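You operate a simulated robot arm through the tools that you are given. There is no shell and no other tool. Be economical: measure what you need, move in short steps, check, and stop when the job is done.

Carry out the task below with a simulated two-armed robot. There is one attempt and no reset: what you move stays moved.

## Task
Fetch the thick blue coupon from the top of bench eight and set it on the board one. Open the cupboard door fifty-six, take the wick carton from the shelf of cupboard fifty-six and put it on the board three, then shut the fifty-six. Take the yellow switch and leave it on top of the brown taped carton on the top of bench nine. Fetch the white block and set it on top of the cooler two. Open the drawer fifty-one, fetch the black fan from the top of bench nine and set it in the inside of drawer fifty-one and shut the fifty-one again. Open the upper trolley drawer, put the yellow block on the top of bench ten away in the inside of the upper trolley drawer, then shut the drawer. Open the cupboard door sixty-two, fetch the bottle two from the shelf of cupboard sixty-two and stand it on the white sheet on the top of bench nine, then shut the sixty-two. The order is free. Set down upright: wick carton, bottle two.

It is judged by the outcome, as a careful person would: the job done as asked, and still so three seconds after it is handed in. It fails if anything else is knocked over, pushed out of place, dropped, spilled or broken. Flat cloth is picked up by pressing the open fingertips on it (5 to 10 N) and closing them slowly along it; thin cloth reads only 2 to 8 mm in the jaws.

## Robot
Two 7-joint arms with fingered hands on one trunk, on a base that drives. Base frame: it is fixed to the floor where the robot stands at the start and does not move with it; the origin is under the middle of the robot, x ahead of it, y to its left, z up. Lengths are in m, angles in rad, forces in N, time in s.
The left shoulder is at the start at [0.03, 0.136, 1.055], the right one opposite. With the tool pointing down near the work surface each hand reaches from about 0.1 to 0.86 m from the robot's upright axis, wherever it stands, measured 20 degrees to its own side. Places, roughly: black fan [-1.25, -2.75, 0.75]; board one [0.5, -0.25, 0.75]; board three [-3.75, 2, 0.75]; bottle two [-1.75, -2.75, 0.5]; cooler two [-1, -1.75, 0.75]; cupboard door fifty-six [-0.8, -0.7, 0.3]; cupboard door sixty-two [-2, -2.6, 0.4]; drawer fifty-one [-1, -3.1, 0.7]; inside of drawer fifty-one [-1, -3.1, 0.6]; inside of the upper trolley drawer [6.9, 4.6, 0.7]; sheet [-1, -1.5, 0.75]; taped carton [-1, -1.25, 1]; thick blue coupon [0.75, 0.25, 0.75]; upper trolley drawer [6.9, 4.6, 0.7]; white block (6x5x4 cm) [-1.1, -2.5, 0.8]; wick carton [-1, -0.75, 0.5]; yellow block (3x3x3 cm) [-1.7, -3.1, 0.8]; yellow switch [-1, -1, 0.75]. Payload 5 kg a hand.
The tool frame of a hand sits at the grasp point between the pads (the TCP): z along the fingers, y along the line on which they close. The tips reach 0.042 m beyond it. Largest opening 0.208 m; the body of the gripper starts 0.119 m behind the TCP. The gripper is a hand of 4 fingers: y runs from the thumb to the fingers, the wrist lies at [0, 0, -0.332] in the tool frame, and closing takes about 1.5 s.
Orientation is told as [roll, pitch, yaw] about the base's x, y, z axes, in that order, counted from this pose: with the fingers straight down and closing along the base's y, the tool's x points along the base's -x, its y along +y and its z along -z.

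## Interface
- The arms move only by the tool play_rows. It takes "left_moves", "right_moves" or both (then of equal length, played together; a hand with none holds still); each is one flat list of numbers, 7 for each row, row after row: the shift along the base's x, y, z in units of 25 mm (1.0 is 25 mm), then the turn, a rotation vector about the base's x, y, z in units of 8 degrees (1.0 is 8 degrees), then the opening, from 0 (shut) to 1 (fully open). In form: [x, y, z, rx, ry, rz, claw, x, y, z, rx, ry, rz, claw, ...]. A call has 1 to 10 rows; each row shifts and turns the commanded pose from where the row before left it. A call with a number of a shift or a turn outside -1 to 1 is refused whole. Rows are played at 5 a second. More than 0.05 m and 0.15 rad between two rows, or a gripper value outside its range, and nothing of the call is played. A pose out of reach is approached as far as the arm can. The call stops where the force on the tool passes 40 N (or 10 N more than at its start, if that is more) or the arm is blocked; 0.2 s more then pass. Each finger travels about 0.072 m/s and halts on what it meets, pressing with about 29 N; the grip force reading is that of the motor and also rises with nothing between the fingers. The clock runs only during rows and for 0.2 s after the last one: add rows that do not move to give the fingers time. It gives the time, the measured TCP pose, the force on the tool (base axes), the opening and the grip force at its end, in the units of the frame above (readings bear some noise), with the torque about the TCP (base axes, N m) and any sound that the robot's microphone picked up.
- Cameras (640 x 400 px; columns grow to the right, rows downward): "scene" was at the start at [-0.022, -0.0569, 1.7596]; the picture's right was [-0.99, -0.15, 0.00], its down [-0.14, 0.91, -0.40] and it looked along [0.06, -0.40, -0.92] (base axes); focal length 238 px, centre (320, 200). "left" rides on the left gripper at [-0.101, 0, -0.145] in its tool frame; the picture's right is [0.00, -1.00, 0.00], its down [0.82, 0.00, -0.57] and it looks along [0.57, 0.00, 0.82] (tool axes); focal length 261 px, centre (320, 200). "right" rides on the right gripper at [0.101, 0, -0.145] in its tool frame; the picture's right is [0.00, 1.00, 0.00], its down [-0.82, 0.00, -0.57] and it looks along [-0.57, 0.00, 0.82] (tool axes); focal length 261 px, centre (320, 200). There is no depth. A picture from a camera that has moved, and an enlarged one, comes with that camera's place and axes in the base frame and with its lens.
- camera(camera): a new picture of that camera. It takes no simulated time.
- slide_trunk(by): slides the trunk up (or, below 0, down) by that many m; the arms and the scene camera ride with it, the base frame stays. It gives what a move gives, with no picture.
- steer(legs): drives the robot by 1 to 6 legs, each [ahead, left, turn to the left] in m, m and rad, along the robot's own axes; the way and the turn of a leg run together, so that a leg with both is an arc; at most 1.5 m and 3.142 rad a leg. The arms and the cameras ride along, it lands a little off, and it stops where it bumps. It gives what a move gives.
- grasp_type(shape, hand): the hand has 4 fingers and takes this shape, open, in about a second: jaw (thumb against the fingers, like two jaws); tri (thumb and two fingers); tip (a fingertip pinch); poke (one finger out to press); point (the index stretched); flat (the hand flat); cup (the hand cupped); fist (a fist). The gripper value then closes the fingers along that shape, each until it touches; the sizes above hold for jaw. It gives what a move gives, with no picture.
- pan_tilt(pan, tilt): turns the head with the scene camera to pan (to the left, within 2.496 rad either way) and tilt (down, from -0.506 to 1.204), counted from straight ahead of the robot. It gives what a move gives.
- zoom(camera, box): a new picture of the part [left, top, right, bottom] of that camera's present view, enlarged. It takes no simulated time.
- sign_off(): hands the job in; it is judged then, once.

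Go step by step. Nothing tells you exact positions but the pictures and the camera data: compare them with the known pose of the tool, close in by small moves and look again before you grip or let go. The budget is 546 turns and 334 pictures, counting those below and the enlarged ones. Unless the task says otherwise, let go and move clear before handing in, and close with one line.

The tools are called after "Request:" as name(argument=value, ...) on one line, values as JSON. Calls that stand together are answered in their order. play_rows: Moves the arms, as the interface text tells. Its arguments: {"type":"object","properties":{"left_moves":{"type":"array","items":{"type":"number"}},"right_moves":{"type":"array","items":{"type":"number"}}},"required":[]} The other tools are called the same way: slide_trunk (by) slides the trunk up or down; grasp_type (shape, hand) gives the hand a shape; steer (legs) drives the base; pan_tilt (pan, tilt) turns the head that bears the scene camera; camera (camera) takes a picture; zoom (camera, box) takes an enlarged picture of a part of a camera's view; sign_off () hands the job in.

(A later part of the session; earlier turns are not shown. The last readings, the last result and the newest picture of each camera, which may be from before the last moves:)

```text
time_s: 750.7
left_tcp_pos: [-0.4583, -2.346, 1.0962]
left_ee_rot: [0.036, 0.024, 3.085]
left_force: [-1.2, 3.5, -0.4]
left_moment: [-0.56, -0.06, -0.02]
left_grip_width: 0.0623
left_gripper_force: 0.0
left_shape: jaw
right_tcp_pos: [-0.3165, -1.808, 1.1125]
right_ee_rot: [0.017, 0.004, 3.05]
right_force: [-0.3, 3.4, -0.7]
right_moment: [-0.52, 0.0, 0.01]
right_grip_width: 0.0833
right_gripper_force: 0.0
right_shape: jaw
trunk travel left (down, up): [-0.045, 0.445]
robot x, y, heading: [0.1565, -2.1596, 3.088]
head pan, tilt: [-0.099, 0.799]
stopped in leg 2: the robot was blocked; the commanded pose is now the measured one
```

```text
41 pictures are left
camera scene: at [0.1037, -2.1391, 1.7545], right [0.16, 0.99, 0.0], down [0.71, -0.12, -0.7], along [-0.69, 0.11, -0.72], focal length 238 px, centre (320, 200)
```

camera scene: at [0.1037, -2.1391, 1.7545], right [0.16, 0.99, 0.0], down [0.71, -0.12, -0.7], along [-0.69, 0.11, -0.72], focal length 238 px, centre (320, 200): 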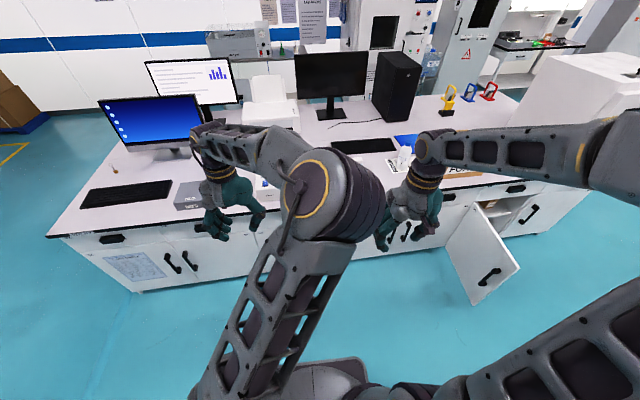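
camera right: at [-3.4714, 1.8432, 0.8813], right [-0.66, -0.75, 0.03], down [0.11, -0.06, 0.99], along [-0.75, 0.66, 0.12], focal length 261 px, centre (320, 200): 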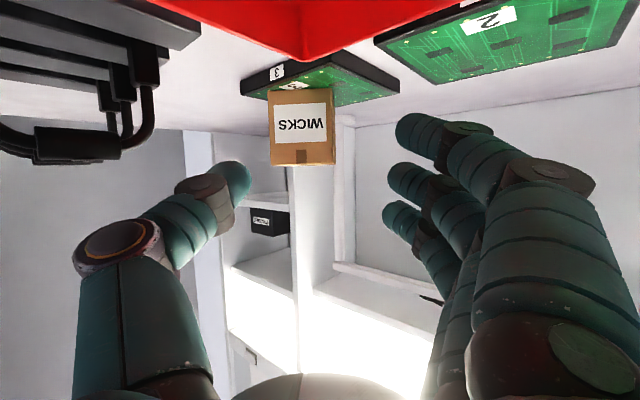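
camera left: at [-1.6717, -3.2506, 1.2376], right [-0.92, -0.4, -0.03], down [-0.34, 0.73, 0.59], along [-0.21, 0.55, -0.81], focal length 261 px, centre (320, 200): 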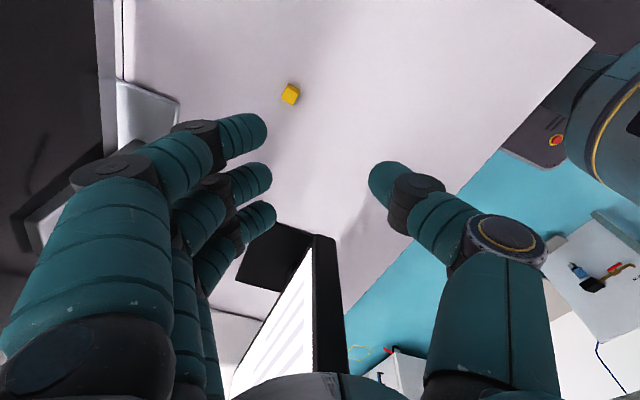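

Drifted against bench eight's front; step forward, correct the heading, and continue.

Request:
steer(legs=[[0.09, 0, 0.05], [0, -0.8, 0]])

Request:
play_rows(right_moves=[-0.3, -0.9, -0.5, 0, 1, 0, 0.2, -0.3, -0.9, -0.5, 0, 1, 0, 0, -0.3, -0.9, -0.5, 0, 1, 0, 0, -0.3, -0.9, -0.5, 0, 1, 0, 0, -0.3, -0.9, -0.5, 0, 1, 0, 0, -0.3, -0.9, -0.5, 0, 1, 0, 0, -0.3, -0.9, -0.5, 0, 1, 0, 0, -0.3, -0.9, -0.5, 0, 1, 0, 0, -0.3, -0.9, -0.8, 0, 0, 0, 0, -0.3, -0.9, -0.8, 0, 0, 0, 0])

Request:
play_rows(right_moves=[0, -0.5, -1, 0, 0, 0, 0, 0, -0.5, -1, 0, 0, 0, 0, 0, 0, -1, 0, 0, 0, 0, 0, 0, -1, 0, 0, 0, 0, 0, 0, -1, 0, 0, 0, 0, 0, 0, -1, 0, 0, 0, 0, 0, 0, -1, 0, 0, 0, 0, 0, 0, -1, 0, 0, 0, 0, 0, 0, -1, 0, 0, 0, 0, 0, 0, -1, 0, 0, 0, 0])

Request:
camera(camera="right")

```text
time_s: 755.7
left_tcp_pos: [-0.5323, -1.5807, 1.095]
left_ee_rot: [0.033, 0.025, 3.141]
left_force: [-0.2, 0.3, 0.6]
left_moment: [-0.06, 0.03, 0.02]
left_grip_width: 0.0627
left_gripper_force: 0.1
left_shape: jaw
right_tcp_pos: [-0.4209, -1.0378, 1.1143]
right_ee_rot: [0.016, 0.004, 3.107]
right_force: [0.1, 0.6, -0.5]
right_moment: [-0.06, 0.01, 0.04]
right_grip_width: 0.0835
right_gripper_force: 0.1
right_shape: jaw
trunk travel left (down, up): [-0.045, 0.445]
robot x, y, heading: [0.0704, -1.356, 3.137]
head pan, tilt: [-0.099, 0.799]
```

```text
time_s: 757.9
left_tcp_pos: [-0.5323, -1.5832, 1.0954]
left_ee_rot: [0.03, 0.023, -3.142]
left_force: [-0.7, -0.4, -0.8]
left_moment: [0.09, -0.08, 0.02]
left_grip_width: 0.0625
left_gripper_force: 0.0
left_shape: jaw
right_tcp_pos: [-0.6174, -1.2701, 1.0063]
right_ee_rot: [0.086, -1.11, 3.063]
right_force: [-0.5, -0.3, -0.5]
right_moment: [0.01, -0.02, -0.05]
right_grip_width: 0.0
right_gripper_force: 28.7
right_shape: jaw
right hand out of reach, approached as far as the arm can: row 5, 6, 7, 8
trunk travel left (down, up): [-0.045, 0.445]
robot x, y, heading: [0.0707, -1.3559, 3.134]
head pan, tilt: [-0.099, 0.799]
```

```text
time_s: 760.1
left_tcp_pos: [-0.5332, -1.5819, 1.0957]
left_ee_rot: [0.03, 0.024, -3.141]
left_force: [-0.3, 0.3, 0.7]
left_moment: [0.02, -0.07, -0.02]
left_grip_width: 0.0624
left_gripper_force: 0.1
left_shape: jaw
right_tcp_pos: [-0.6164, -1.2941, 0.7569]
right_ee_rot: [0.086, -1.115, 3.062]
right_force: [-0.4, -0.2, 0.6]
right_moment: [-0.01, -0.02, -0.03]
right_grip_width: 0.0001
right_gripper_force: 28.4
right_shape: jaw
trunk travel left (down, up): [-0.045, 0.445]
robot x, y, heading: [0.0702, -1.3549, 3.139]
head pan, tilt: [-0.099, 0.799]
```

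```text
40 pictures are left
camera right: at [-0.4418, -1.2962, 0.73], right [0.0, -1.0, 0.04], down [0.15, 0.04, 0.99], along [-0.99, 0.01, 0.15], focal length 261 px, centre (320, 200)
```

right: 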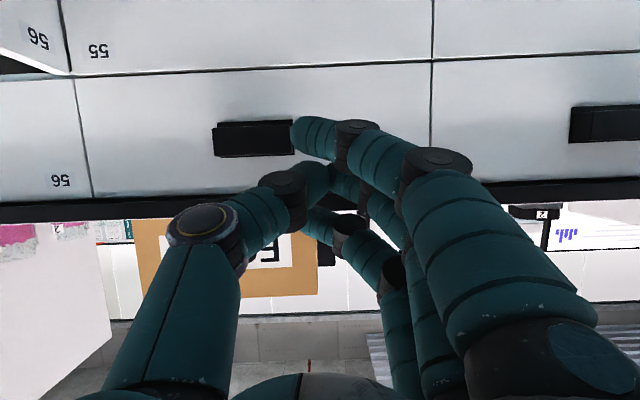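

Request:
play_rows(right_moves=[0, 0, -1, 0, 0, 0, 0, 0, 0, -1, 0, 0, 0, 0, 0, 0, -1, 0, 0, 0, 0, 0, 0, -1, 0, 0, 0, 0, 0, 0, -1, 0, 0, 0, 0, 0, 0, -1, 0, 0, 0, 0, 0, 0, -1, 0, 0, 0, 0, 0, 0, -1, 0, 0, 0, 0, 0, 0, -1, 0, 0, 0, 0, 0, 0, -1, 0, 0, 0, 0])

Request:
steer(legs=[[0, -0.25, 0], [0, -0.2, 0]])

Request:
camera(camera="right")

```text
time_s: 762.3
left_tcp_pos: [-0.5325, -1.5815, 1.0966]
left_ee_rot: [0.03, 0.025, 3.143]
left_force: [-0.1, 0.3, -0.1]
left_moment: [0.0, -0.02, -0.02]
left_grip_width: 0.0623
left_gripper_force: 0.1
left_shape: jaw
right_tcp_pos: [-0.616, -1.2963, 0.5072]
right_ee_rot: [0.086, -1.111, 3.063]
right_force: [-0.1, 0.0, 0.3]
right_moment: [0.02, -0.04, 0.02]
right_grip_width: 0.0
right_gripper_force: 29.0
right_shape: jaw
trunk travel left (down, up): [-0.045, 0.445]
robot x, y, heading: [0.0667, -1.3536, 3.142]
head pan, tilt: [-0.099, 0.799]
```

```text
time_s: 765.3
left_tcp_pos: [-0.5328, -1.1296, 1.0966]
left_ee_rot: [0.033, 0.025, -3.14]
left_force: [-0.3, 1.2, 0.9]
left_moment: [-0.14, 0.01, -0.01]
left_grip_width: 0.0625
left_gripper_force: 0.1
left_shape: jaw
right_tcp_pos: [-0.6174, -0.8435, 0.5063]
right_ee_rot: [0.087, -1.112, 3.065]
right_force: [1.5, 0.7, -0.4]
right_moment: [-0.02, 0.0, 0.07]
right_grip_width: 0.0
right_gripper_force: 29.1
right_shape: jaw
trunk travel left (down, up): [-0.045, 0.445]
robot x, y, heading: [0.069, -0.9039, 3.145]
head pan, tilt: [-0.099, 0.799]
```

```text
39 pictures are left
camera right: at [-0.4416, -0.8453, 0.4799], right [0.0, -1.0, 0.04], down [0.15, 0.04, 0.99], along [-0.99, 0.01, 0.15], focal length 261 px, centre (320, 200)
```

right: 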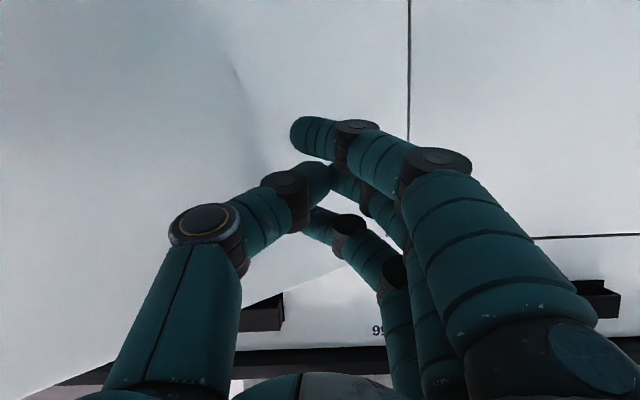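

Request:
steer(legs=[[0, -0.12, 0], [0.1, 0, 0]])

Request:
camera(camera="right")

```text
time_s: 767.3
left_tcp_pos: [-0.6341, -1.011, 1.095]
left_ee_rot: [0.029, 0.027, -3.139]
left_force: [-1.8, 1.4, -1.0]
left_moment: [-0.02, -0.25, 0.0]
left_grip_width: 0.0625
left_gripper_force: 0.0
left_shape: jaw
right_tcp_pos: [-0.7172, -0.7244, 0.5044]
right_ee_rot: [0.084, -1.108, 3.068]
right_force: [-0.2, 0.1, -1.1]
right_moment: [-0.01, 0.08, 0.01]
right_grip_width: 0.0003
right_gripper_force: 28.7
right_shape: jaw
trunk travel left (down, up): [-0.045, 0.445]
robot x, y, heading: [-0.0314, -0.784, -3.143]
head pan, tilt: [-0.099, 0.799]
```

```text
38 pictures are left
camera right: at [-0.5423, -0.7259, 0.4789], right [0.0, -1.0, 0.04], down [0.15, 0.04, 0.99], along [-0.99, 0.01, 0.15], focal length 261 px, centre (320, 200)
```

right: 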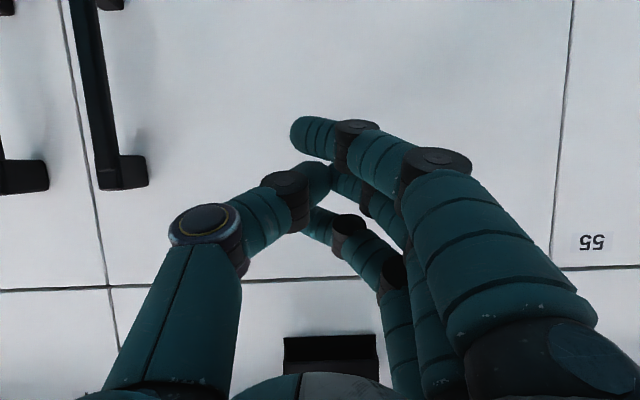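

The door looks flush. A gentle press to make sure.

Request:
play_rows(right_moves=[-0.5, 0.5, 0, 0, 0, 0, 0, -0.5, 0.5, 0, 0, 0, 0, 0, -0.5, 0.5, 0, 0, 0, 0, 0, -0.4, 0, 0, 0, 0, 0, 0, -0.3, 0, 0, 0, 0, 0, 0])

Request:
camera(camera="right")

```text
time_s: 768.5
left_tcp_pos: [-0.631, -1.0121, 1.0955]
left_ee_rot: [0.032, 0.025, -3.14]
left_force: [0.2, -0.1, 0.0]
left_moment: [-0.06, -0.08, -0.01]
left_grip_width: 0.0626
left_gripper_force: 0.0
left_shape: jaw
right_tcp_pos: [-0.762, -0.6894, 0.5012]
right_ee_rot: [0.085, -1.098, 3.07]
right_force: [14.0, -1.6, 2.7]
right_moment: [0.1, 0.47, -0.18]
right_grip_width: 0.0001
right_gripper_force: 29.2
right_shape: jaw
trunk travel left (down, up): [-0.045, 0.445]
robot x, y, heading: [-0.0322, -0.7833, -3.141]
head pan, tilt: [-0.099, 0.799]
stopped in row 5 (right hand): the force on the tool passed its limit at 42 N (the readings are from after the stop); the commanded pose is now the measured one
```

```text
37 pictures are left
camera right: at [-0.5868, -0.6905, 0.4767], right [0.0, -1.0, 0.04], down [0.14, 0.04, 0.99], along [-0.99, 0.0, 0.14], focal length 261 px, centre (320, 200)
```

right: 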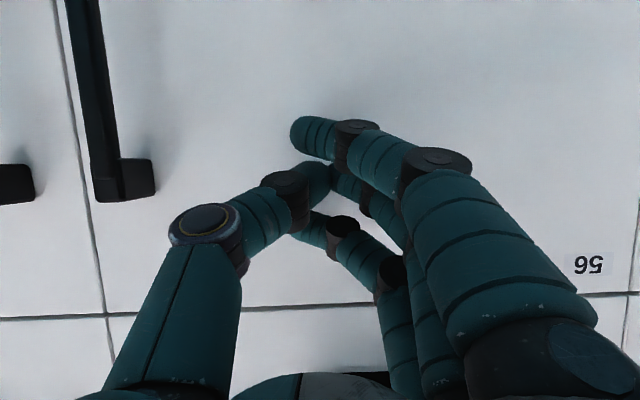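

Door 56 is shut. Fold the right hand and go back for the yellow block.

Request:
steer(legs=[[-0.1, 0, 0]])

Request:
play_rows(right_moves=[0.5, 0, 1, 0, 0, 0, 0.3, 0, 0, 1, 0, 0, 0, 0.3, 0, 0, 1, 0, 0, 0, 0.3, 0, 0, 1, 0, 0, 0, 0.3, 0, 0, 1, 0, 0, 0, 0.3, 0, 0, 1, 0, 0, 0, 0.3, 0, 0, 1, 0, 0, 0, 0.3, 0, 0, 1, 0, 0, 0, 0.3, 0, 0, 1, 0, 0, 0, 0.3, 0, 0, 1, 0, 0, 0, 0.3])

Request:
play_rows(right_moves=[0, 0.3, 1, 0, -1, 0, 0.35, 0, 0.3, 1, 0, -1, 0, 0.35, 0, 0.3, 1, 0, -1, 0, 0.35, 0, 0.3, 1, 0, -1, 0, 0.35, 0, 0.3, 1, 0, -1, 0, 0.35, 0, 0.3, 1, 0, -1, 0, 0.35, 0, 0.3, 1, 0, -1, 0, 0.35, 0, 0.3, 1, 0, -0.9, 0, 0.35, 0, 0.5, 1, 0, 0, 0, 0.35, 0, 0.5, 1, 0, 0, 0, 0.35])

Request:
steer(legs=[[0, 1.1, 0], [0, 1.1, 0], [0, 1.1, 0], [1.3, 0, 0], [1.3, 0, 0], [0, 0, 3.14]])

```text
time_s: 769.6
left_tcp_pos: [-0.5296, -1.0137, 1.0961]
left_ee_rot: [0.029, 0.022, -3.139]
left_force: [1.8, -0.2, 0.4]
left_moment: [0.02, 0.23, -0.02]
left_grip_width: 0.0625
left_gripper_force: 0.1
left_shape: jaw
right_tcp_pos: [-0.6632, -0.6888, 0.5031]
right_ee_rot: [0.085, -1.102, 3.069]
right_force: [0.6, -0.2, 1.3]
right_moment: [0.04, -0.04, 0.02]
right_grip_width: 0.0
right_gripper_force: 29.0
right_shape: jaw
trunk travel left (down, up): [-0.045, 0.445]
robot x, y, heading: [0.072, -0.785, -3.144]
head pan, tilt: [-0.099, 0.799]
```

```text
time_s: 771.8
left_tcp_pos: [-0.5308, -1.0104, 1.0976]
left_ee_rot: [0.032, 0.024, -3.14]
left_force: [-0.3, 2.7, -1.1]
left_moment: [-0.29, -0.12, 0.01]
left_grip_width: 0.0622
left_gripper_force: 0.0
left_shape: jaw
right_tcp_pos: [-0.6496, -0.6878, 0.7501]
right_ee_rot: [0.082, -1.107, 3.065]
right_force: [1.2, -0.2, -1.7]
right_moment: [-0.04, 0.28, 0.07]
right_grip_width: 0.0624
right_gripper_force: 0.0
right_shape: jaw
trunk travel left (down, up): [-0.045, 0.445]
robot x, y, heading: [0.0759, -0.7862, -3.143]
head pan, tilt: [-0.099, 0.799]
```

```text
time_s: 773.5
left_tcp_pos: [-0.525, -1.0185, 1.0989]
left_ee_rot: [0.002, 0.021, -3.113]
left_force: [1.7, -2.6, 1.2]
left_moment: [0.39, 0.25, 0.02]
left_grip_width: 0.0622
left_gripper_force: 0.0
left_shape: jaw
right_tcp_pos: [-0.6355, -0.6058, 0.7925]
right_ee_rot: [0.092, -0.267, 2.876]
right_force: [-0.1, 5.2, 1.8]
right_moment: [-0.77, -0.1, 0.24]
right_grip_width: 0.0727
right_gripper_force: 0.0
right_shape: jaw
right hand out of reach, approached as far as the arm can: row 1, 2
trunk travel left (down, up): [-0.045, 0.445]
robot x, y, heading: [0.0665, -0.7868, -3.146]
head pan, tilt: [-0.099, 0.799]
stopped in row 8 (right hand): the force on the tool passed its limit at 83 N (the readings are from after the stop); the commanded pose is now the measured one
```

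```text
time_s: 809.2
left_tcp_pos: [-1.9517, -3.773, 1.0964]
left_ee_rot: [0.002, 0.021, 0.008]
left_force: [1.2, -0.4, 0.2]
left_moment: [0.02, 0.0, -0.01]
left_grip_width: 0.0623
left_gripper_force: 0.0
left_shape: jaw
right_tcp_pos: [-1.8472, -4.1885, 0.7917]
right_ee_rot: [0.088, -0.265, -0.287]
right_force: [-0.1, 0.4, 0.2]
right_moment: [0.0, -0.06, 0.02]
right_grip_width: 0.073
right_gripper_force: 0.1
right_shape: jaw
trunk travel left (down, up): [-0.045, 0.445]
robot x, y, heading: [-2.5496, -3.995, -0.016]
head pan, tilt: [-0.099, 0.799]
```

Request:
play_rows(right_moves=[-0.3, 0, 1, -0.06, 0.19, 1, 0.35, -0.3, 0, 1, -0.06, 0.19, 1, 0.35, -0.3, 0, 1, -0.06, 0.19, 1, 0.35, -0.3, 0, 1, -0.06, 0.19, 1, 0.35, 0, 0, 1, -0.06, 0.19, 1, 0.35, 0, 0, 1, -0.06, 0.19, 1, 0.35, 0, 0, 1, -0.06, 0.19, 1, 0.35, 0, 0, 1, -0.06, 0.19, 1, 0.35, 0, 0, 1, -0.06, 0.19, 1, 0.35, 0, 0, 1, -0.06, 0.19, 1, 0.35])

Request:
steer(legs=[[0, 0.98, 0.016], [0.1, 0, 0]])

Request:
camera(camera="right")

```text
time_s: 810.4
left_tcp_pos: [-1.9513, -3.7752, 1.1058]
left_ee_rot: [-0.016, 0.006, 0.007]
left_force: [0.5, -0.6, 0.5]
left_moment: [-0.01, -0.01, 0.01]
left_grip_width: 0.0625
left_gripper_force: 0.0
left_shape: jaw
right_tcp_pos: [-1.8996, -4.2739, 0.886]
right_ee_rot: [0.072, -0.078, 0.3]
right_force: [0.2, 0.7, -0.2]
right_moment: [0.0, 0.03, -0.01]
right_grip_width: 0.0728
right_gripper_force: 0.2
right_shape: jaw
trunk travel left (down, up): [-0.045, 0.445]
robot x, y, heading: [-2.5544, -3.9918, -0.012]
head pan, tilt: [-0.099, 0.799]
stopped in row 6 (right hand): the arm was blocked; the commanded pose is now the measured one
```

```text
time_s: 815.9
left_tcp_pos: [-1.9424, -2.7839, 1.1102]
left_ee_rot: [-0.019, 0.011, 0.02]
left_force: [-35.6, -8.3, 24.7]
left_moment: [1.49, -8.66, -0.79]
left_grip_width: 0.0626
left_gripper_force: 0.0
left_shape: jaw
right_tcp_pos: [-1.8757, -3.2778, 0.8887]
right_ee_rot: [0.071, -0.084, 0.322]
right_force: [0.1, 0.2, -0.7]
right_moment: [-0.01, -0.07, -0.02]
right_grip_width: 0.0726
right_gripper_force: 0.1
right_shape: jaw
trunk travel left (down, up): [-0.045, 0.445]
robot x, y, heading: [-2.5308, -3.0086, 0.003]
head pan, tilt: [-0.099, 0.799]
stopped in leg 2: the force on the tool passed its limit at 104 N (the readings are from after the stop); the commanded pose is now the measured one
```

```text
36 pictures are left
camera right: at [-1.9799, -3.3234, 1.0243], right [-0.32, 0.95, 0.07], down [0.74, 0.2, 0.64], along [0.59, 0.25, -0.77], focal length 261 px, centre (320, 200)
```

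right: 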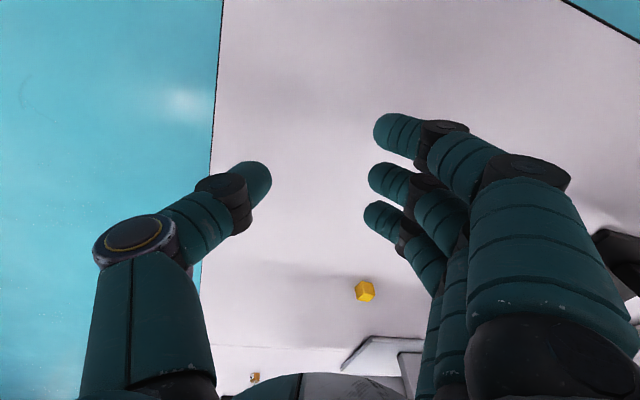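

The left hand hit the monitor. Back off immediately and inspect.

Request:
steer(legs=[[-0.12, 0, 0]])

Request:
pan_tilt(pan=0.15, tilt=0.7)

Request:
camera(camera="scene")

```text
time_s: 817.2
left_tcp_pos: [-2.0581, -2.7827, 1.1071]
left_ee_rot: [-0.018, 0.012, 0.018]
left_force: [-1.7, -1.2, 1.0]
left_moment: [0.02, -0.18, 0.01]
left_grip_width: 0.0622
left_gripper_force: 0.0
left_shape: jaw
right_tcp_pos: [-1.9931, -3.2781, 0.8874]
right_ee_rot: [0.072, -0.083, 0.319]
right_force: [-1.7, 0.7, 0.5]
right_moment: [0.02, -0.14, 0.01]
right_grip_width: 0.0727
right_gripper_force: 0.0
right_shape: jaw
trunk travel left (down, up): [-0.045, 0.445]
robot x, y, heading: [-2.6545, -3.0049, 0.002]
head pan, tilt: [-0.099, 0.799]
```

```text
time_s: 817.9
left_tcp_pos: [-2.0554, -2.7825, 1.1075]
left_ee_rot: [-0.021, 0.016, 0.019]
left_force: [0.6, 0.6, -0.4]
left_moment: [0.03, 0.03, 0.03]
left_grip_width: 0.0625
left_gripper_force: 0.0
left_shape: jaw
right_tcp_pos: [-1.9913, -3.2782, 0.8865]
right_ee_rot: [0.072, -0.08, 0.316]
right_force: [0.2, 0.1, 0.0]
right_moment: [0.03, 0.01, -0.01]
right_grip_width: 0.0728
right_gripper_force: 0.0
right_shape: jaw
trunk travel left (down, up): [-0.045, 0.445]
robot x, y, heading: [-2.6489, -3.0125, -0.009]
head pan, tilt: [0.15, 0.7]
```

```text
35 pictures are left
camera scene: at [-2.596, -2.9958, 1.763], right [0.15, -0.99, 0.0], down [-0.64, -0.1, -0.76], along [0.76, 0.11, -0.64], focal length 238 px, centre (320, 200)
```

scene: 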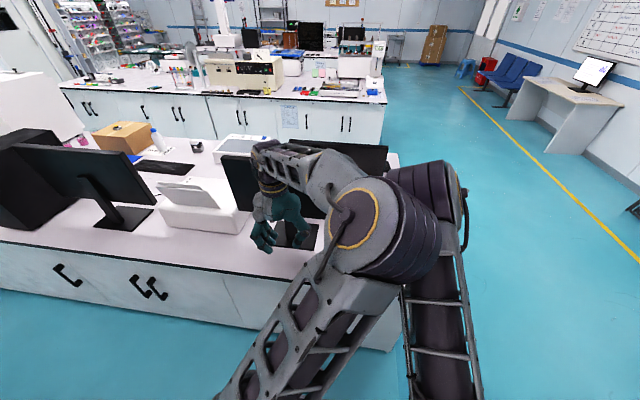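

The monitor seems to be still in place. I'll retract the left hand and turn the right one for the block.

Request:
play_rows(left_moves=[-1, 0.3, 0.5, 0, 0, 0, 0.3, -1, 0.3, 0.5, 0, 0, 0, 0.3, -1, 0.3, 0.5, 0, 0, 0, 0.3, -1, 0.3, 0.5, 0, 0, 0, 0.3, -0.5, 0.3, 0.5, 0, 0, 0, 0.3, -0.5, 0.3, 0, 0, 0, 0, 0.3])

Request:
play_rows(right_moves=[0, 0, 0.6, -0.07, 0.08, 1, 0.3, 0, 0, 0.6, -0.07, 0.08, 1, 0.3, 0, 0, 0.6, -0.07, 0.08, 1, 0.3, 0, 0, 0.6, -0.07, 0.08, 1, 0.3, 0, 0, 0.6, -0.07, 0.08, 1, 0.3, 0, 0, 0.6, -0.07, 0.08, 1, 0.3, 0, 0, 0.6, -0.07, 0.08, 1, 0.3, 0, 0, 0, 0, 0, 1, 0.3, 0, 0, 0, 0, 0, 0.8, 0.3])

Request:
camera(camera="scene")

```text
time_s: 819.3
left_tcp_pos: [-2.1798, -2.7375, 1.1688]
left_ee_rot: [-0.02, 0.014, 0.02]
left_force: [-0.4, 0.2, 0.5]
left_moment: [-0.07, -0.02, 0.0]
left_grip_width: 0.0625
left_gripper_force: 0.1
left_shape: jaw
right_tcp_pos: [-1.9923, -3.2771, 0.8871]
right_ee_rot: [0.071, -0.08, 0.318]
right_force: [0.9, 0.3, 0.1]
right_moment: [-0.06, -0.04, 0.0]
right_grip_width: 0.073
right_gripper_force: 0.0
right_shape: jaw
trunk travel left (down, up): [-0.045, 0.445]
robot x, y, heading: [-2.6457, -3.0073, 0.0]
head pan, tilt: [0.15, 0.7]
```

```text
time_s: 821.3
left_tcp_pos: [-2.1817, -2.7387, 1.1684]
left_ee_rot: [-0.019, 0.014, 0.02]
left_force: [0.5, -0.8, 0.1]
left_moment: [-0.02, -0.05, 0.02]
left_grip_width: 0.0621
left_gripper_force: 0.0
left_shape: jaw
right_tcp_pos: [-1.9916, -3.2783, 0.9913]
right_ee_rot: [0.081, 0.019, 1.552]
right_force: [0.2, -0.3, 0.3]
right_moment: [-0.01, 0.0, -0.02]
right_grip_width: 0.0627
right_gripper_force: 0.0
right_shape: jaw
trunk travel left (down, up): [-0.045, 0.445]
robot x, y, heading: [-2.6503, -3.0072, -0.009]
head pan, tilt: [0.15, 0.7]
```

```text
34 pictures are left
camera scene: at [-2.5963, -2.9955, 1.763], right [0.15, -0.99, 0.0], down [-0.64, -0.1, -0.76], along [0.76, 0.11, -0.64], focal length 238 px, centre (320, 200)
```

scene: 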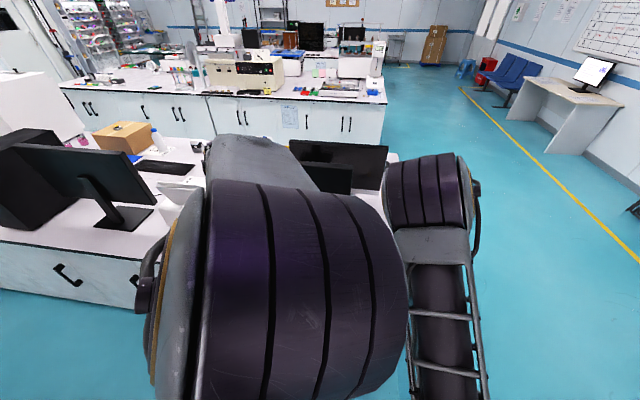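

Request:
play_rows(left_moves=[-1, 0, 0, 0, 0, 0, 0.3, -1, 0, 0, 0, 0, 0, 0.3, -1, 0, 0, 0, 0, 0, 0.3, -1, 0, 0, 0, 0, 0, 0.3, -1, 0, 0, 0, 0, 0, 0.3, -1, 0, 0, 0, 0, 0, 0.3], right_moves=[0, 0.5, 0, -0.1, 0, 0, 0.3, 0, 0.5, 0, -0.1, 0, 0, 0.3, 0, 0.5, 0, -0.1, 0, 0, 0.3, 0, 0.5, 0, -0.1, 0, 0, 0.3, 0, 0.5, 0, -0.1, 0, 0, 0.3, 0, 0.5, 0, 0, 0, 0, 0.3])

Request:
steer(legs=[[0.2, 0, 0.008]])

Request:
camera(camera="right")

```text
time_s: 822.7
left_tcp_pos: [-2.3418, -2.688, 1.1501]
left_ee_rot: [-0.035, 0.077, 0.189]
left_force: [-0.5, -0.1, -0.2]
left_moment: [-0.01, 0.02, -0.03]
left_grip_width: 0.0626
left_gripper_force: 0.1
left_shape: jaw
right_tcp_pos: [-1.9919, -3.2053, 0.9918]
right_ee_rot: [0.079, 0.089, 1.546]
right_force: [-0.1, 0.2, -1.4]
right_moment: [-0.06, 0.03, -0.03]
right_grip_width: 0.0629
right_gripper_force: 0.0
right_shape: jaw
trunk travel left (down, up): [-0.045, 0.445]
robot x, y, heading: [-2.6523, -3.0074, -0.002]
head pan, tilt: [0.15, 0.7]
stopped in row 6 (left hand): the arm was blocked; the commanded pose is now the measured one
```

```text
time_s: 824.3
left_tcp_pos: [-2.1426, -2.687, 1.1494]
left_ee_rot: [-0.032, 0.079, 0.196]
left_force: [1.3, -0.9, -0.2]
left_moment: [0.01, 0.2, 0.02]
left_grip_width: 0.0625
left_gripper_force: 0.1
left_shape: jaw
right_tcp_pos: [-1.7886, -3.1996, 0.9918]
right_ee_rot: [0.079, 0.09, 1.554]
right_force: [0.6, -1.4, -1.4]
right_moment: [-0.01, 0.19, -0.05]
right_grip_width: 0.0629
right_gripper_force: 0.1
right_shape: jaw
trunk travel left (down, up): [-0.045, 0.445]
robot x, y, heading: [-2.447, -3.0088, 0.008]
head pan, tilt: [0.15, 0.7]
```

```text
33 pictures are left
camera right: at [-1.7786, -3.2882, 1.1435], right [-1.0, 0.03, 0.08], down [0.06, 0.87, 0.49], along [-0.06, 0.5, -0.87], focal length 261 px, centre (320, 200)
```

right: 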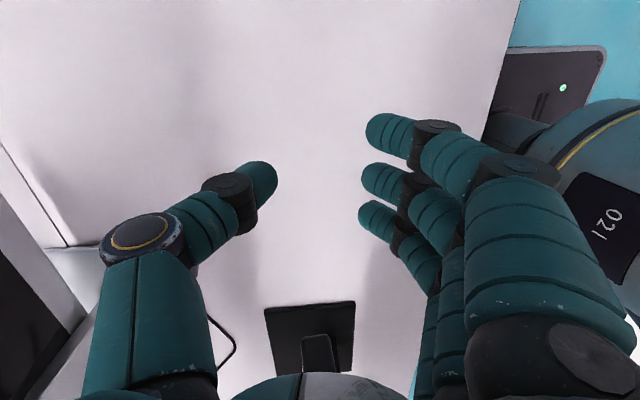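

Request:
play_rows(right_moves=[0.9, 0.4, 0, 0, 0, 0, 0.35, 0.9, 0.4, 0, 0, 0, 0, 0.35, 0.9, 0.4, 0, 0, 0, 0, 0.35, 0.9, 0.4, 0, 0, 0, 0, 0.35, 0.7, 0.4, -0.5, 0, 0, 0, 0.35, 0, 0, -0.5, 0, 0, 0, 0.35])

Request:
camera(camera="right")

```text
time_s: 825.7
left_tcp_pos: [-2.1436, -2.6856, 1.1495]
left_ee_rot: [-0.033, 0.078, 0.196]
left_force: [-0.5, -0.4, -0.4]
left_moment: [0.01, -0.07, 0.01]
left_grip_width: 0.0623
left_gripper_force: 0.1
left_shape: jaw
right_tcp_pos: [-1.6817, -3.151, 0.9661]
right_ee_rot: [0.08, 0.092, 1.552]
right_force: [-0.6, 0.1, -0.6]
right_moment: [0.03, -0.05, -0.03]
right_grip_width: 0.0722
right_gripper_force: 0.0
right_shape: jaw
trunk travel left (down, up): [-0.045, 0.445]
robot x, y, heading: [-2.4496, -3.0072, 0.002]
head pan, tilt: [0.15, 0.7]
```

```text
32 pictures are left
camera right: at [-1.6725, -3.2389, 1.1197], right [-1.0, 0.03, 0.08], down [0.06, 0.87, 0.49], along [-0.05, 0.5, -0.87], focal length 261 px, centre (320, 200)
```

right: 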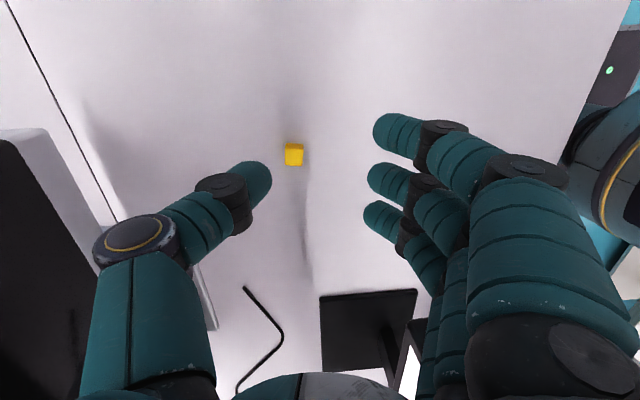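

Request:
play_rows(right_moves=[0.45, 0.4, -0.8, 0, 0, 0, 0.33, 0.4, 0.35, -0.8, 0, 0, 0, 0.33, 0, 0, -0.8, 0, 0, 0, 0.33, 0, 0, -0.8, 0, 0, 0, 0.33, 0, 0, -0.8, 0, 0, 0, 0.33, 0, 0, -0.5, 0, 0, 0, 0.33, 0, 0, 0, 0, 0, 0, 0.33])

Request:
camera(camera="right")

```text
time_s: 827.3
left_tcp_pos: [-2.1447, -2.6891, 1.151]
left_ee_rot: [-0.034, 0.079, 0.195]
left_force: [0.1, -0.4, -0.2]
left_moment: [-0.01, 0.03, 0.0]
left_grip_width: 0.0621
left_gripper_force: 0.0
left_shape: jaw
right_tcp_pos: [-1.6619, -3.1341, 0.8565]
right_ee_rot: [0.077, 0.087, 1.554]
right_force: [0.2, 0.8, -0.8]
right_moment: [-0.03, 0.0, -0.03]
right_grip_width: 0.0692
right_gripper_force: 0.0
right_shape: jaw
trunk travel left (down, up): [-0.045, 0.445]
robot x, y, heading: [-2.4454, -3.0112, 0.007]
head pan, tilt: [0.15, 0.7]
```

```text
31 pictures are left
camera right: at [-1.6529, -3.2221, 1.0094], right [-1.0, 0.03, 0.08], down [0.06, 0.87, 0.5], along [-0.05, 0.5, -0.87], focal length 261 px, centre (320, 200)
```

right: 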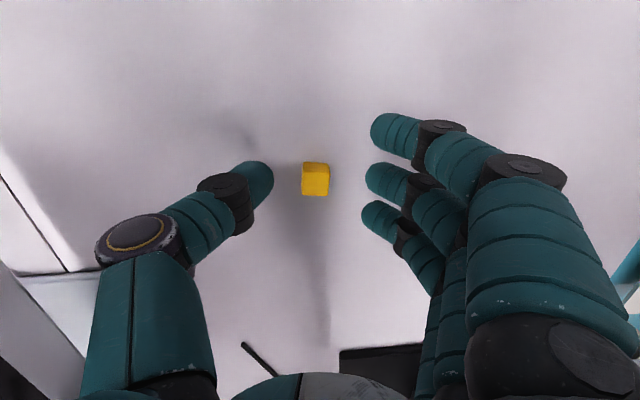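

Request:
play_rows(right_moves=[0, 0, -0.2, 0, 0, 0, 0.33, 0, 0, -0.15, 0, 0, 0, 0.33, 0, 0, 0, 0, 0, 0, 0.05, 0, 0, 0, 0, 0, 0, 0.05, 0, 0, 0, 0, 0, 0, 0.05, 0, 0, 0, 0, 0, 0, 0.05, 0, 0, 0, 0, 0, 0, 0.05, 0, 0, 0.3, 0, 0, 0, 0.05, 0, 0, 0.5, 0, 0, 0, 0.05, 0, 0, 0.7, 0, 0, 0, 0.05])

Request:
camera(camera="right")

```text
time_s: 829.5
left_tcp_pos: [-2.1449, -2.6836, 1.1496]
left_ee_rot: [-0.035, 0.08, 0.198]
left_force: [-0.9, 0.2, 0.4]
left_moment: [-0.07, -0.03, -0.03]
left_grip_width: 0.0623
left_gripper_force: 0.0
left_shape: jaw
right_tcp_pos: [-1.6607, -3.1243, 0.8834]
right_ee_rot: [0.079, 0.09, 1.559]
right_force: [-0.8, 0.5, -0.3]
right_moment: [-0.11, -0.06, 0.02]
right_grip_width: 0.004
right_gripper_force: 28.8
right_shape: jaw
trunk travel left (down, up): [-0.045, 0.445]
robot x, y, heading: [-2.4485, -3.0078, 0.012]
head pan, tilt: [0.15, 0.7]
```

```text
30 pictures are left
camera right: at [-1.651, -3.2128, 1.0356], right [-1.0, 0.02, 0.08], down [0.06, 0.87, 0.49], along [-0.06, 0.5, -0.87], focal length 261 px, centre (320, 200)
```

right: 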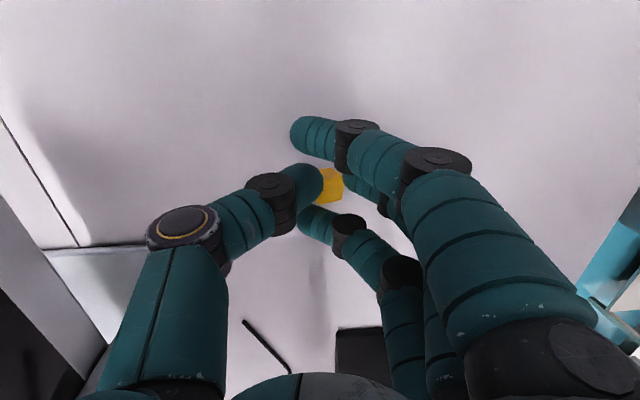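

Request:
play_rows(right_moves=[0, -0.2, 1, 0, 0, 0, 0.05, 0, -0.2, 1, 0, 0, 0, 0.05, 0, -0.2, 1, 0, 0, 0, 0.05, 0, -0.2, 1, 0, 0, 0, 0.05, 0, 0, 1, 0, 0, 0, 0.05, 0, 0, 1, 0, 0, 0, 0.05])

Request:
zoom(camera="right", box=[240, 100, 440, 240])

```text
time_s: 830.9
left_tcp_pos: [-2.1446, -2.6859, 1.1501]
left_ee_rot: [-0.034, 0.077, 0.197]
left_force: [0.1, -0.8, -0.6]
left_moment: [0.01, -0.06, -0.01]
left_grip_width: 0.0622
left_gripper_force: 0.0
left_shape: jaw
right_tcp_pos: [-1.6613, -3.152, 1.0329]
right_ee_rot: [0.077, 0.09, 1.552]
right_force: [-0.1, 0.1, -0.1]
right_moment: [0.01, -0.03, 0.0]
right_grip_width: 0.004
right_gripper_force: 29.2
right_shape: jaw
trunk travel left (down, up): [-0.045, 0.445]
robot x, y, heading: [-2.4503, -3.0086, 0.007]
head pan, tilt: [0.15, 0.7]
```

```text
2.86 times, centred on (340, 170) of right
camera zoom: at [-1.6519, -3.2403, 1.186], right [-1.0, 0.03, 0.08], down [0.06, 0.87, 0.49], along [-0.05, 0.5, -0.87], focal length 745 px, centre (263, 286)
```

zoom: 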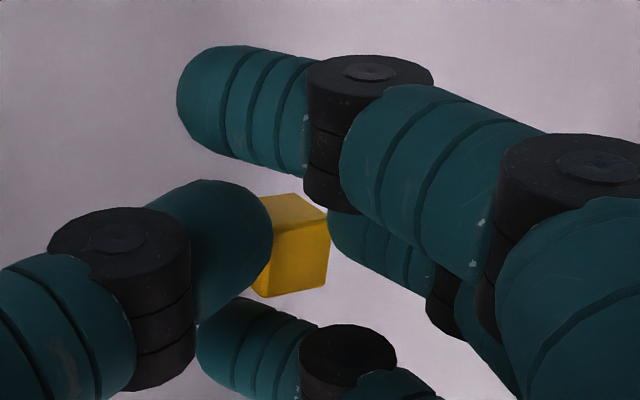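

Yellow block held firmly. Leave the bench and head towards the trolley, looking ahead on the way.

Request:
steer(legs=[[-0.1, 0, 0], [0, -1.1, 0], [1.5, 0, 0], [1.5, 0, 0]])

Request:
play_rows(right_moves=[-1, 0, 0.3, 0, 0, -1, 0.05, -1, 0, 0.3, 0, 0, -1, 0.05, -1, 0, 0.3, 0, 0, -1, 0.05, -1, 0, 0.3, 0, 0, -1, 0.05, -1, 0, 0, 0, 0, -1, 0.05, -1, 0, 0, 0, 0, -1, 0.05, -1, 0, 0, 0, 0, -1, 0.05, -1, 0, 0, 0, 0, -1, 0.05, -1, 0, 0, 0, 0, -1, 0.05])

Request:
pan_tilt(pan=0.25, tilt=0.25)

Request:
camera(camera="scene")

```text
time_s: 851.3
left_tcp_pos: [0.7418, -3.8151, 1.1501]
left_ee_rot: [-0.033, 0.08, 0.178]
left_force: [-0.2, -0.1, -0.5]
left_moment: [-0.01, 0.04, 0.01]
left_grip_width: 0.0625
left_gripper_force: 0.0
left_shape: jaw
right_tcp_pos: [1.2167, -4.2875, 1.0318]
right_ee_rot: [0.078, 0.087, 1.538]
right_force: [-0.4, -0.2, -0.4]
right_moment: [-0.01, 0.02, -0.05]
right_grip_width: 0.0039
right_gripper_force: 28.7
right_shape: jaw
trunk travel left (down, up): [-0.045, 0.445]
robot x, y, heading: [0.4323, -4.1367, -0.008]
head pan, tilt: [0.15, 0.7]
```

```text
time_s: 853.3
left_tcp_pos: [0.74, -3.8147, 1.1494]
left_ee_rot: [-0.033, 0.078, 0.178]
left_force: [0.1, 0.3, -0.2]
left_moment: [0.01, -0.08, 0.01]
left_grip_width: 0.062
left_gripper_force: 0.0
left_shape: jaw
right_tcp_pos: [0.9909, -4.2883, 1.0627]
right_ee_rot: [0.077, 0.089, 0.279]
right_force: [-1.0, 0.0, 0.6]
right_moment: [-0.01, -0.13, -0.01]
right_grip_width: 0.0036
right_gripper_force: 29.4
right_shape: jaw
trunk travel left (down, up): [-0.045, 0.445]
robot x, y, heading: [0.4319, -4.1335, -0.01]
head pan, tilt: [0.15, 0.7]
```

```text
time_s: 854.2
left_tcp_pos: [0.7422, -3.8151, 1.1495]
left_ee_rot: [-0.034, 0.079, 0.178]
left_force: [-0.1, -0.3, 0.2]
left_moment: [0.04, 0.02, 0.01]
left_grip_width: 0.0624
left_gripper_force: 0.1
left_shape: jaw
right_tcp_pos: [0.9914, -4.2891, 1.0629]
right_ee_rot: [0.079, 0.09, 0.281]
right_force: [0.5, -0.6, -0.1]
right_moment: [-0.01, 0.02, 0.02]
right_grip_width: 0.0036
right_gripper_force: 29.1
right_shape: jaw
trunk travel left (down, up): [-0.045, 0.445]
robot x, y, heading: [0.4301, -4.132, -0.011]
head pan, tilt: [0.25, 0.25]
```

```text
28 pictures are left
camera scene: at [0.4911, -4.1084, 1.8038], right [0.24, -0.97, 0.0], down [-0.24, -0.06, -0.97], along [0.94, 0.23, -0.25], focal length 238 px, centre (320, 200)
```

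scene: 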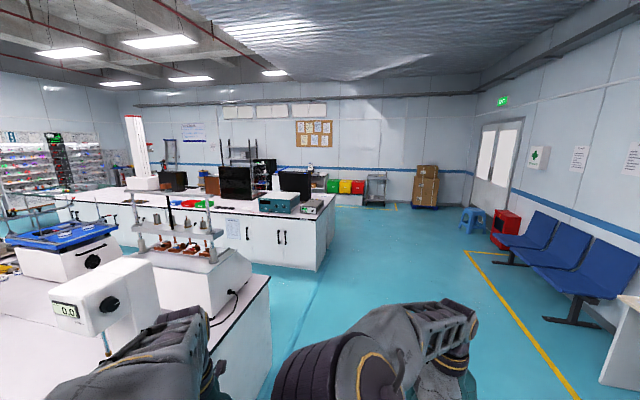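

Request:
steer(legs=[[1.5, 0, 0.01], [1.5, 0, 0], [1.5, 0, 0], [0, 0, 1.571]])

Request:
pan_tilt(pan=-0.1, tilt=0.25)

Request:
camera(camera="scene")

```text
time_s: 879.4
left_tcp_pos: [4.5815, -3.8146, 1.1497]
left_ee_rot: [-0.036, 0.078, 1.765]
left_force: [-0.1, 0.9, 0.0]
left_moment: [-0.03, -0.02, -0.02]
left_grip_width: 0.0627
left_gripper_force: 0.0
left_shape: jaw
right_tcp_pos: [5.0511, -3.5564, 1.0625]
right_ee_rot: [0.079, 0.088, 1.869]
right_force: [0.5, 0.3, 0.0]
right_moment: [-0.01, -0.04, 0.0]
right_grip_width: 0.0037
right_gripper_force: 28.8
right_shape: jaw
trunk travel left (down, up): [-0.045, 0.445]
robot x, y, heading: [4.9043, -4.1148, 1.577]
head pan, tilt: [0.25, 0.25]
```

```text
time_s: 880.2
left_tcp_pos: [4.5805, -3.8143, 1.151]
left_ee_rot: [-0.035, 0.079, 1.765]
left_force: [0.8, 0.1, -0.1]
left_moment: [0.01, 0.0, 0.01]
left_grip_width: 0.0623
left_gripper_force: 0.1
left_shape: jaw
right_tcp_pos: [5.0506, -3.5558, 1.0624]
right_ee_rot: [0.08, 0.089, 1.869]
right_force: [1.0, 0.7, 0.7]
right_moment: [-0.03, -0.05, 0.0]
right_grip_width: 0.0038
right_gripper_force: 28.3
right_shape: jaw
trunk travel left (down, up): [-0.045, 0.445]
robot x, y, heading: [4.9069, -4.121, 1.582]
head pan, tilt: [-0.099, 0.25]
```

```text
27 pictures are left
camera scene: at [4.9117, -4.0544, 1.8038], right [1.0, -0.09, 0.0], down [-0.02, -0.25, -0.97], along [0.09, 0.96, -0.25], focal length 238 px, centre (320, 200)
```

scene: 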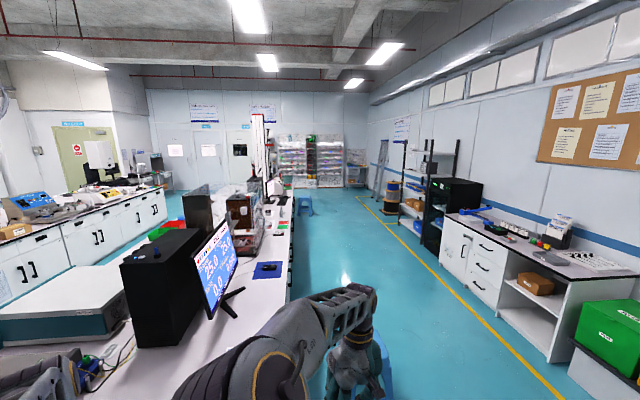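

Request:
pan_tilt(pan=-0.35, tilt=0.75)

Request:
camera(camera="scene")

```text
time_s: 881.1
left_tcp_pos: [4.58, -3.8136, 1.149]
left_ee_rot: [-0.035, 0.079, 1.765]
left_force: [-1.0, 0.1, -0.3]
left_moment: [0.01, 0.0, 0.02]
left_grip_width: 0.0623
left_gripper_force: 0.0
left_shape: jaw
right_tcp_pos: [5.0515, -3.5561, 1.0623]
right_ee_rot: [0.08, 0.089, 1.865]
right_force: [0.4, -0.1, 0.1]
right_moment: [0.05, 0.01, -0.04]
right_grip_width: 0.0038
right_gripper_force: 29.0
right_shape: jaw
trunk travel left (down, up): [-0.045, 0.445]
robot x, y, heading: [4.9062, -4.1154, 1.576]
head pan, tilt: [-0.351, 0.75]
```

```text
26 pictures are left
camera scene: at [4.9311, -4.0694, 1.7588], right [0.94, -0.34, 0.0], down [-0.23, -0.64, -0.73], along [0.25, 0.69, -0.68], focal length 238 px, centre (320, 200)
```

scene: 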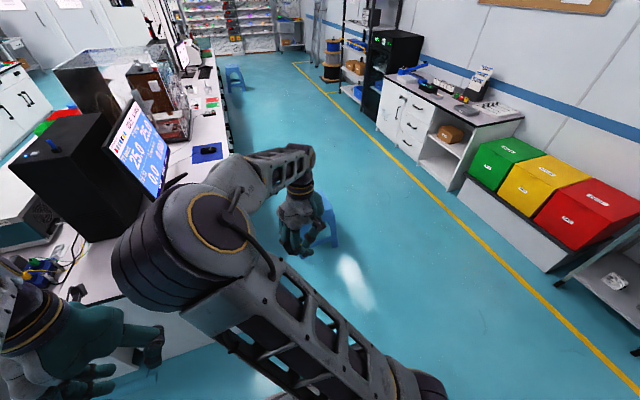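

A stool stands at about [5.35, -2.75]; I'll pass it on the right side at x ≈ 6.3.

Request:
steer(legs=[[0, -1.4, 0], [1.5, 0, 0], [1.5, 0, 0], [1.5, 0, 0], [1.5, 0, 0]])

Request:
pan_tilt(pan=-0.2, tilt=0.4)

Request:
camera(camera="scene")

```text
time_s: 916.2
left_tcp_pos: [5.9639, 2.1863, 1.1496]
left_ee_rot: [-0.034, 0.08, 1.759]
left_force: [-0.4, 0.4, 0.3]
left_moment: [-0.03, -0.02, 0.01]
left_grip_width: 0.0626
left_gripper_force: 0.0
left_shape: jaw
right_tcp_pos: [6.4353, 2.4418, 1.0622]
right_ee_rot: [0.077, 0.088, 1.863]
right_force: [-0.3, -0.1, -0.3]
right_moment: [-0.06, -0.01, 0.01]
right_grip_width: 0.0039
right_gripper_force: 29.7
right_shape: jaw
trunk travel left (down, up): [-0.045, 0.445]
robot x, y, heading: [6.2842, 1.8778, 1.569]
head pan, tilt: [-0.351, 0.75]
```

```text
time_s: 917.0
left_tcp_pos: [5.9638, 2.1869, 1.1493]
left_ee_rot: [-0.036, 0.08, 1.759]
left_force: [0.3, -0.2, 0.4]
left_moment: [-0.01, 0.0, 0.02]
left_grip_width: 0.0623
left_gripper_force: 0.1
left_shape: jaw
right_tcp_pos: [6.4355, 2.4414, 1.063]
right_ee_rot: [0.078, 0.089, 1.863]
right_force: [-0.2, 0.4, -0.8]
right_moment: [-0.01, -0.03, 0.02]
right_grip_width: 0.004
right_gripper_force: 28.8
right_shape: jaw
trunk travel left (down, up): [-0.045, 0.445]
robot x, y, heading: [6.2877, 1.8801, 1.574]
head pan, tilt: [-0.201, 0.4]
```

```text
25 pictures are left
camera scene: at [6.303, 1.942, 1.7898], right [0.98, -0.2, 0.0], down [-0.08, -0.38, -0.92], along [0.18, 0.9, -0.39], focal length 238 px, centre (320, 200)
```

scene: 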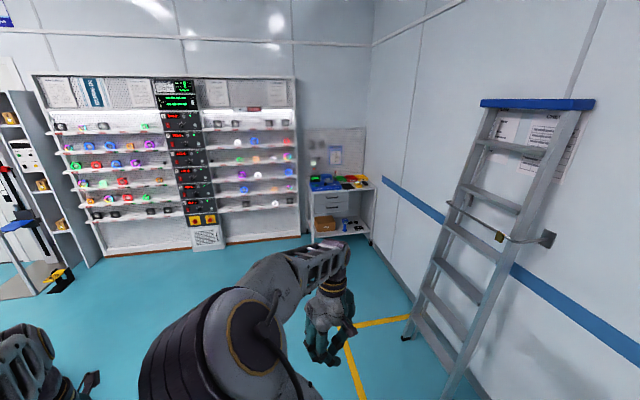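

Request:
zoom(camera="scene", box=[295, 165, 391, 245])

```text
5.00 times, centred on (343, 205) of scene
camera zoom: at [6.303, 1.942, 1.7898], right [0.98, -0.2, 0.0], down [-0.08, -0.38, -0.92], along [0.18, 0.9, -0.39], focal length 1192 px, centre (205, 175)
```

zoom: 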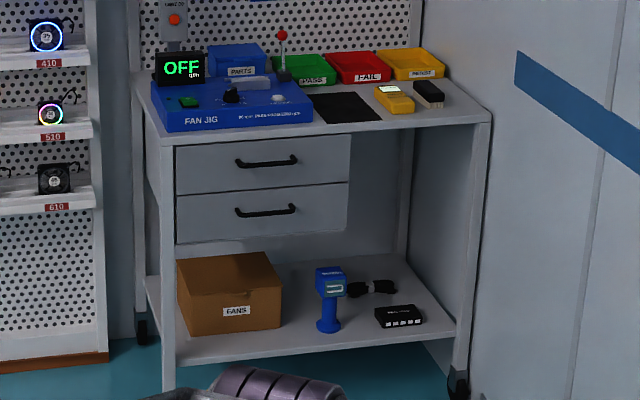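

The trolley is a table with two drawers at its left; the upper handle is a horizontal bar at about [6.99, 4.60, 0.66]. My right hand is the capable one, so I'll set the block down on the trolley top for a moment, open the drawer, then put the block in. Approaching.

Request:
steer(legs=[[1.5, 0, 0], [0.28, 0, 0], [0, -0.5, 0], [0, 0, -0.2], [0.2, 0, 0]])

Request:
pan_tilt(pan=-0.1, tilt=0.8)

Request:
camera(camera="scene")

```text
time_s: 930.5
left_tcp_pos: [6.5697, 4.2203, 1.1473]
left_ee_rot: [-0.032, 0.082, 1.558]
left_force: [0.6, 0.6, 0.5]
left_moment: [-0.17, 0.02, 0.0]
left_grip_width: 0.0623
left_gripper_force: 0.0
left_shape: jaw
right_tcp_pos: [7.0811, 4.3759, 1.0609]
right_ee_rot: [0.079, 0.091, 1.662]
right_force: [0.4, 0.7, -1.0]
right_moment: [-0.15, 0.01, 0.01]
right_grip_width: 0.0039
right_gripper_force: 29.1
right_shape: jaw
trunk travel left (down, up): [-0.045, 0.445]
robot x, y, heading: [6.8247, 3.8548, 1.374]
head pan, tilt: [-0.201, 0.4]
```

```text
time_s: 931.4
left_tcp_pos: [6.5681, 4.2197, 1.1498]
left_ee_rot: [-0.034, 0.08, 1.559]
left_force: [0.1, 0.8, 1.4]
left_moment: [-0.03, -0.01, -0.03]
left_grip_width: 0.0623
left_gripper_force: 0.1
left_shape: jaw
right_tcp_pos: [7.0818, 4.3745, 1.0606]
right_ee_rot: [0.079, 0.089, 1.662]
right_force: [-0.3, 0.7, -0.1]
right_moment: [-0.02, 0.01, 0.0]
right_grip_width: 0.0037
right_gripper_force: 29.3
right_shape: jaw
trunk travel left (down, up): [-0.045, 0.445]
robot x, y, heading: [6.8257, 3.8508, 1.37]
head pan, tilt: [-0.099, 0.799]
```

```text
23 pictures are left
camera scene: at [6.8396, 3.9041, 1.7548], right [0.96, -0.29, 0.0], down [-0.21, -0.68, -0.7], along [0.21, 0.67, -0.72], focal length 238 px, centre (320, 200)
```

scene: 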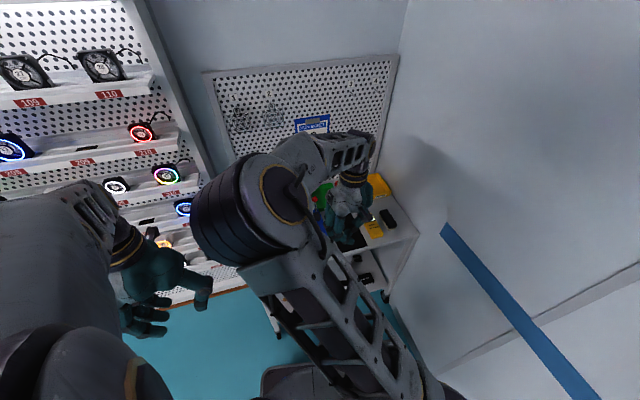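

Request:
camera(camera="right")

```text
22 pictures are left
camera right: at [7.1008, 4.2889, 1.215], right [-0.99, -0.08, 0.08], down [-0.03, 0.87, 0.49], along [-0.11, 0.49, -0.87], focal length 261 px, centre (320, 200)
```

right: 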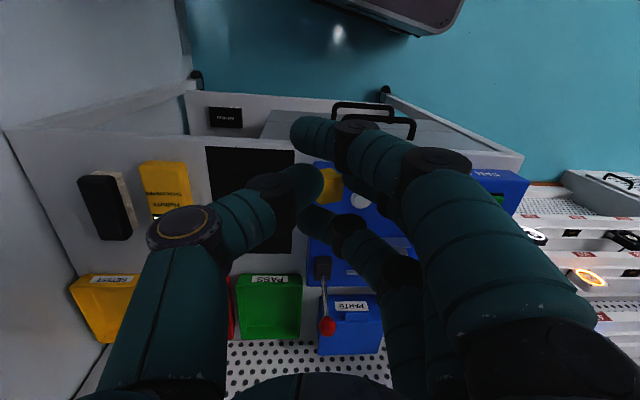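

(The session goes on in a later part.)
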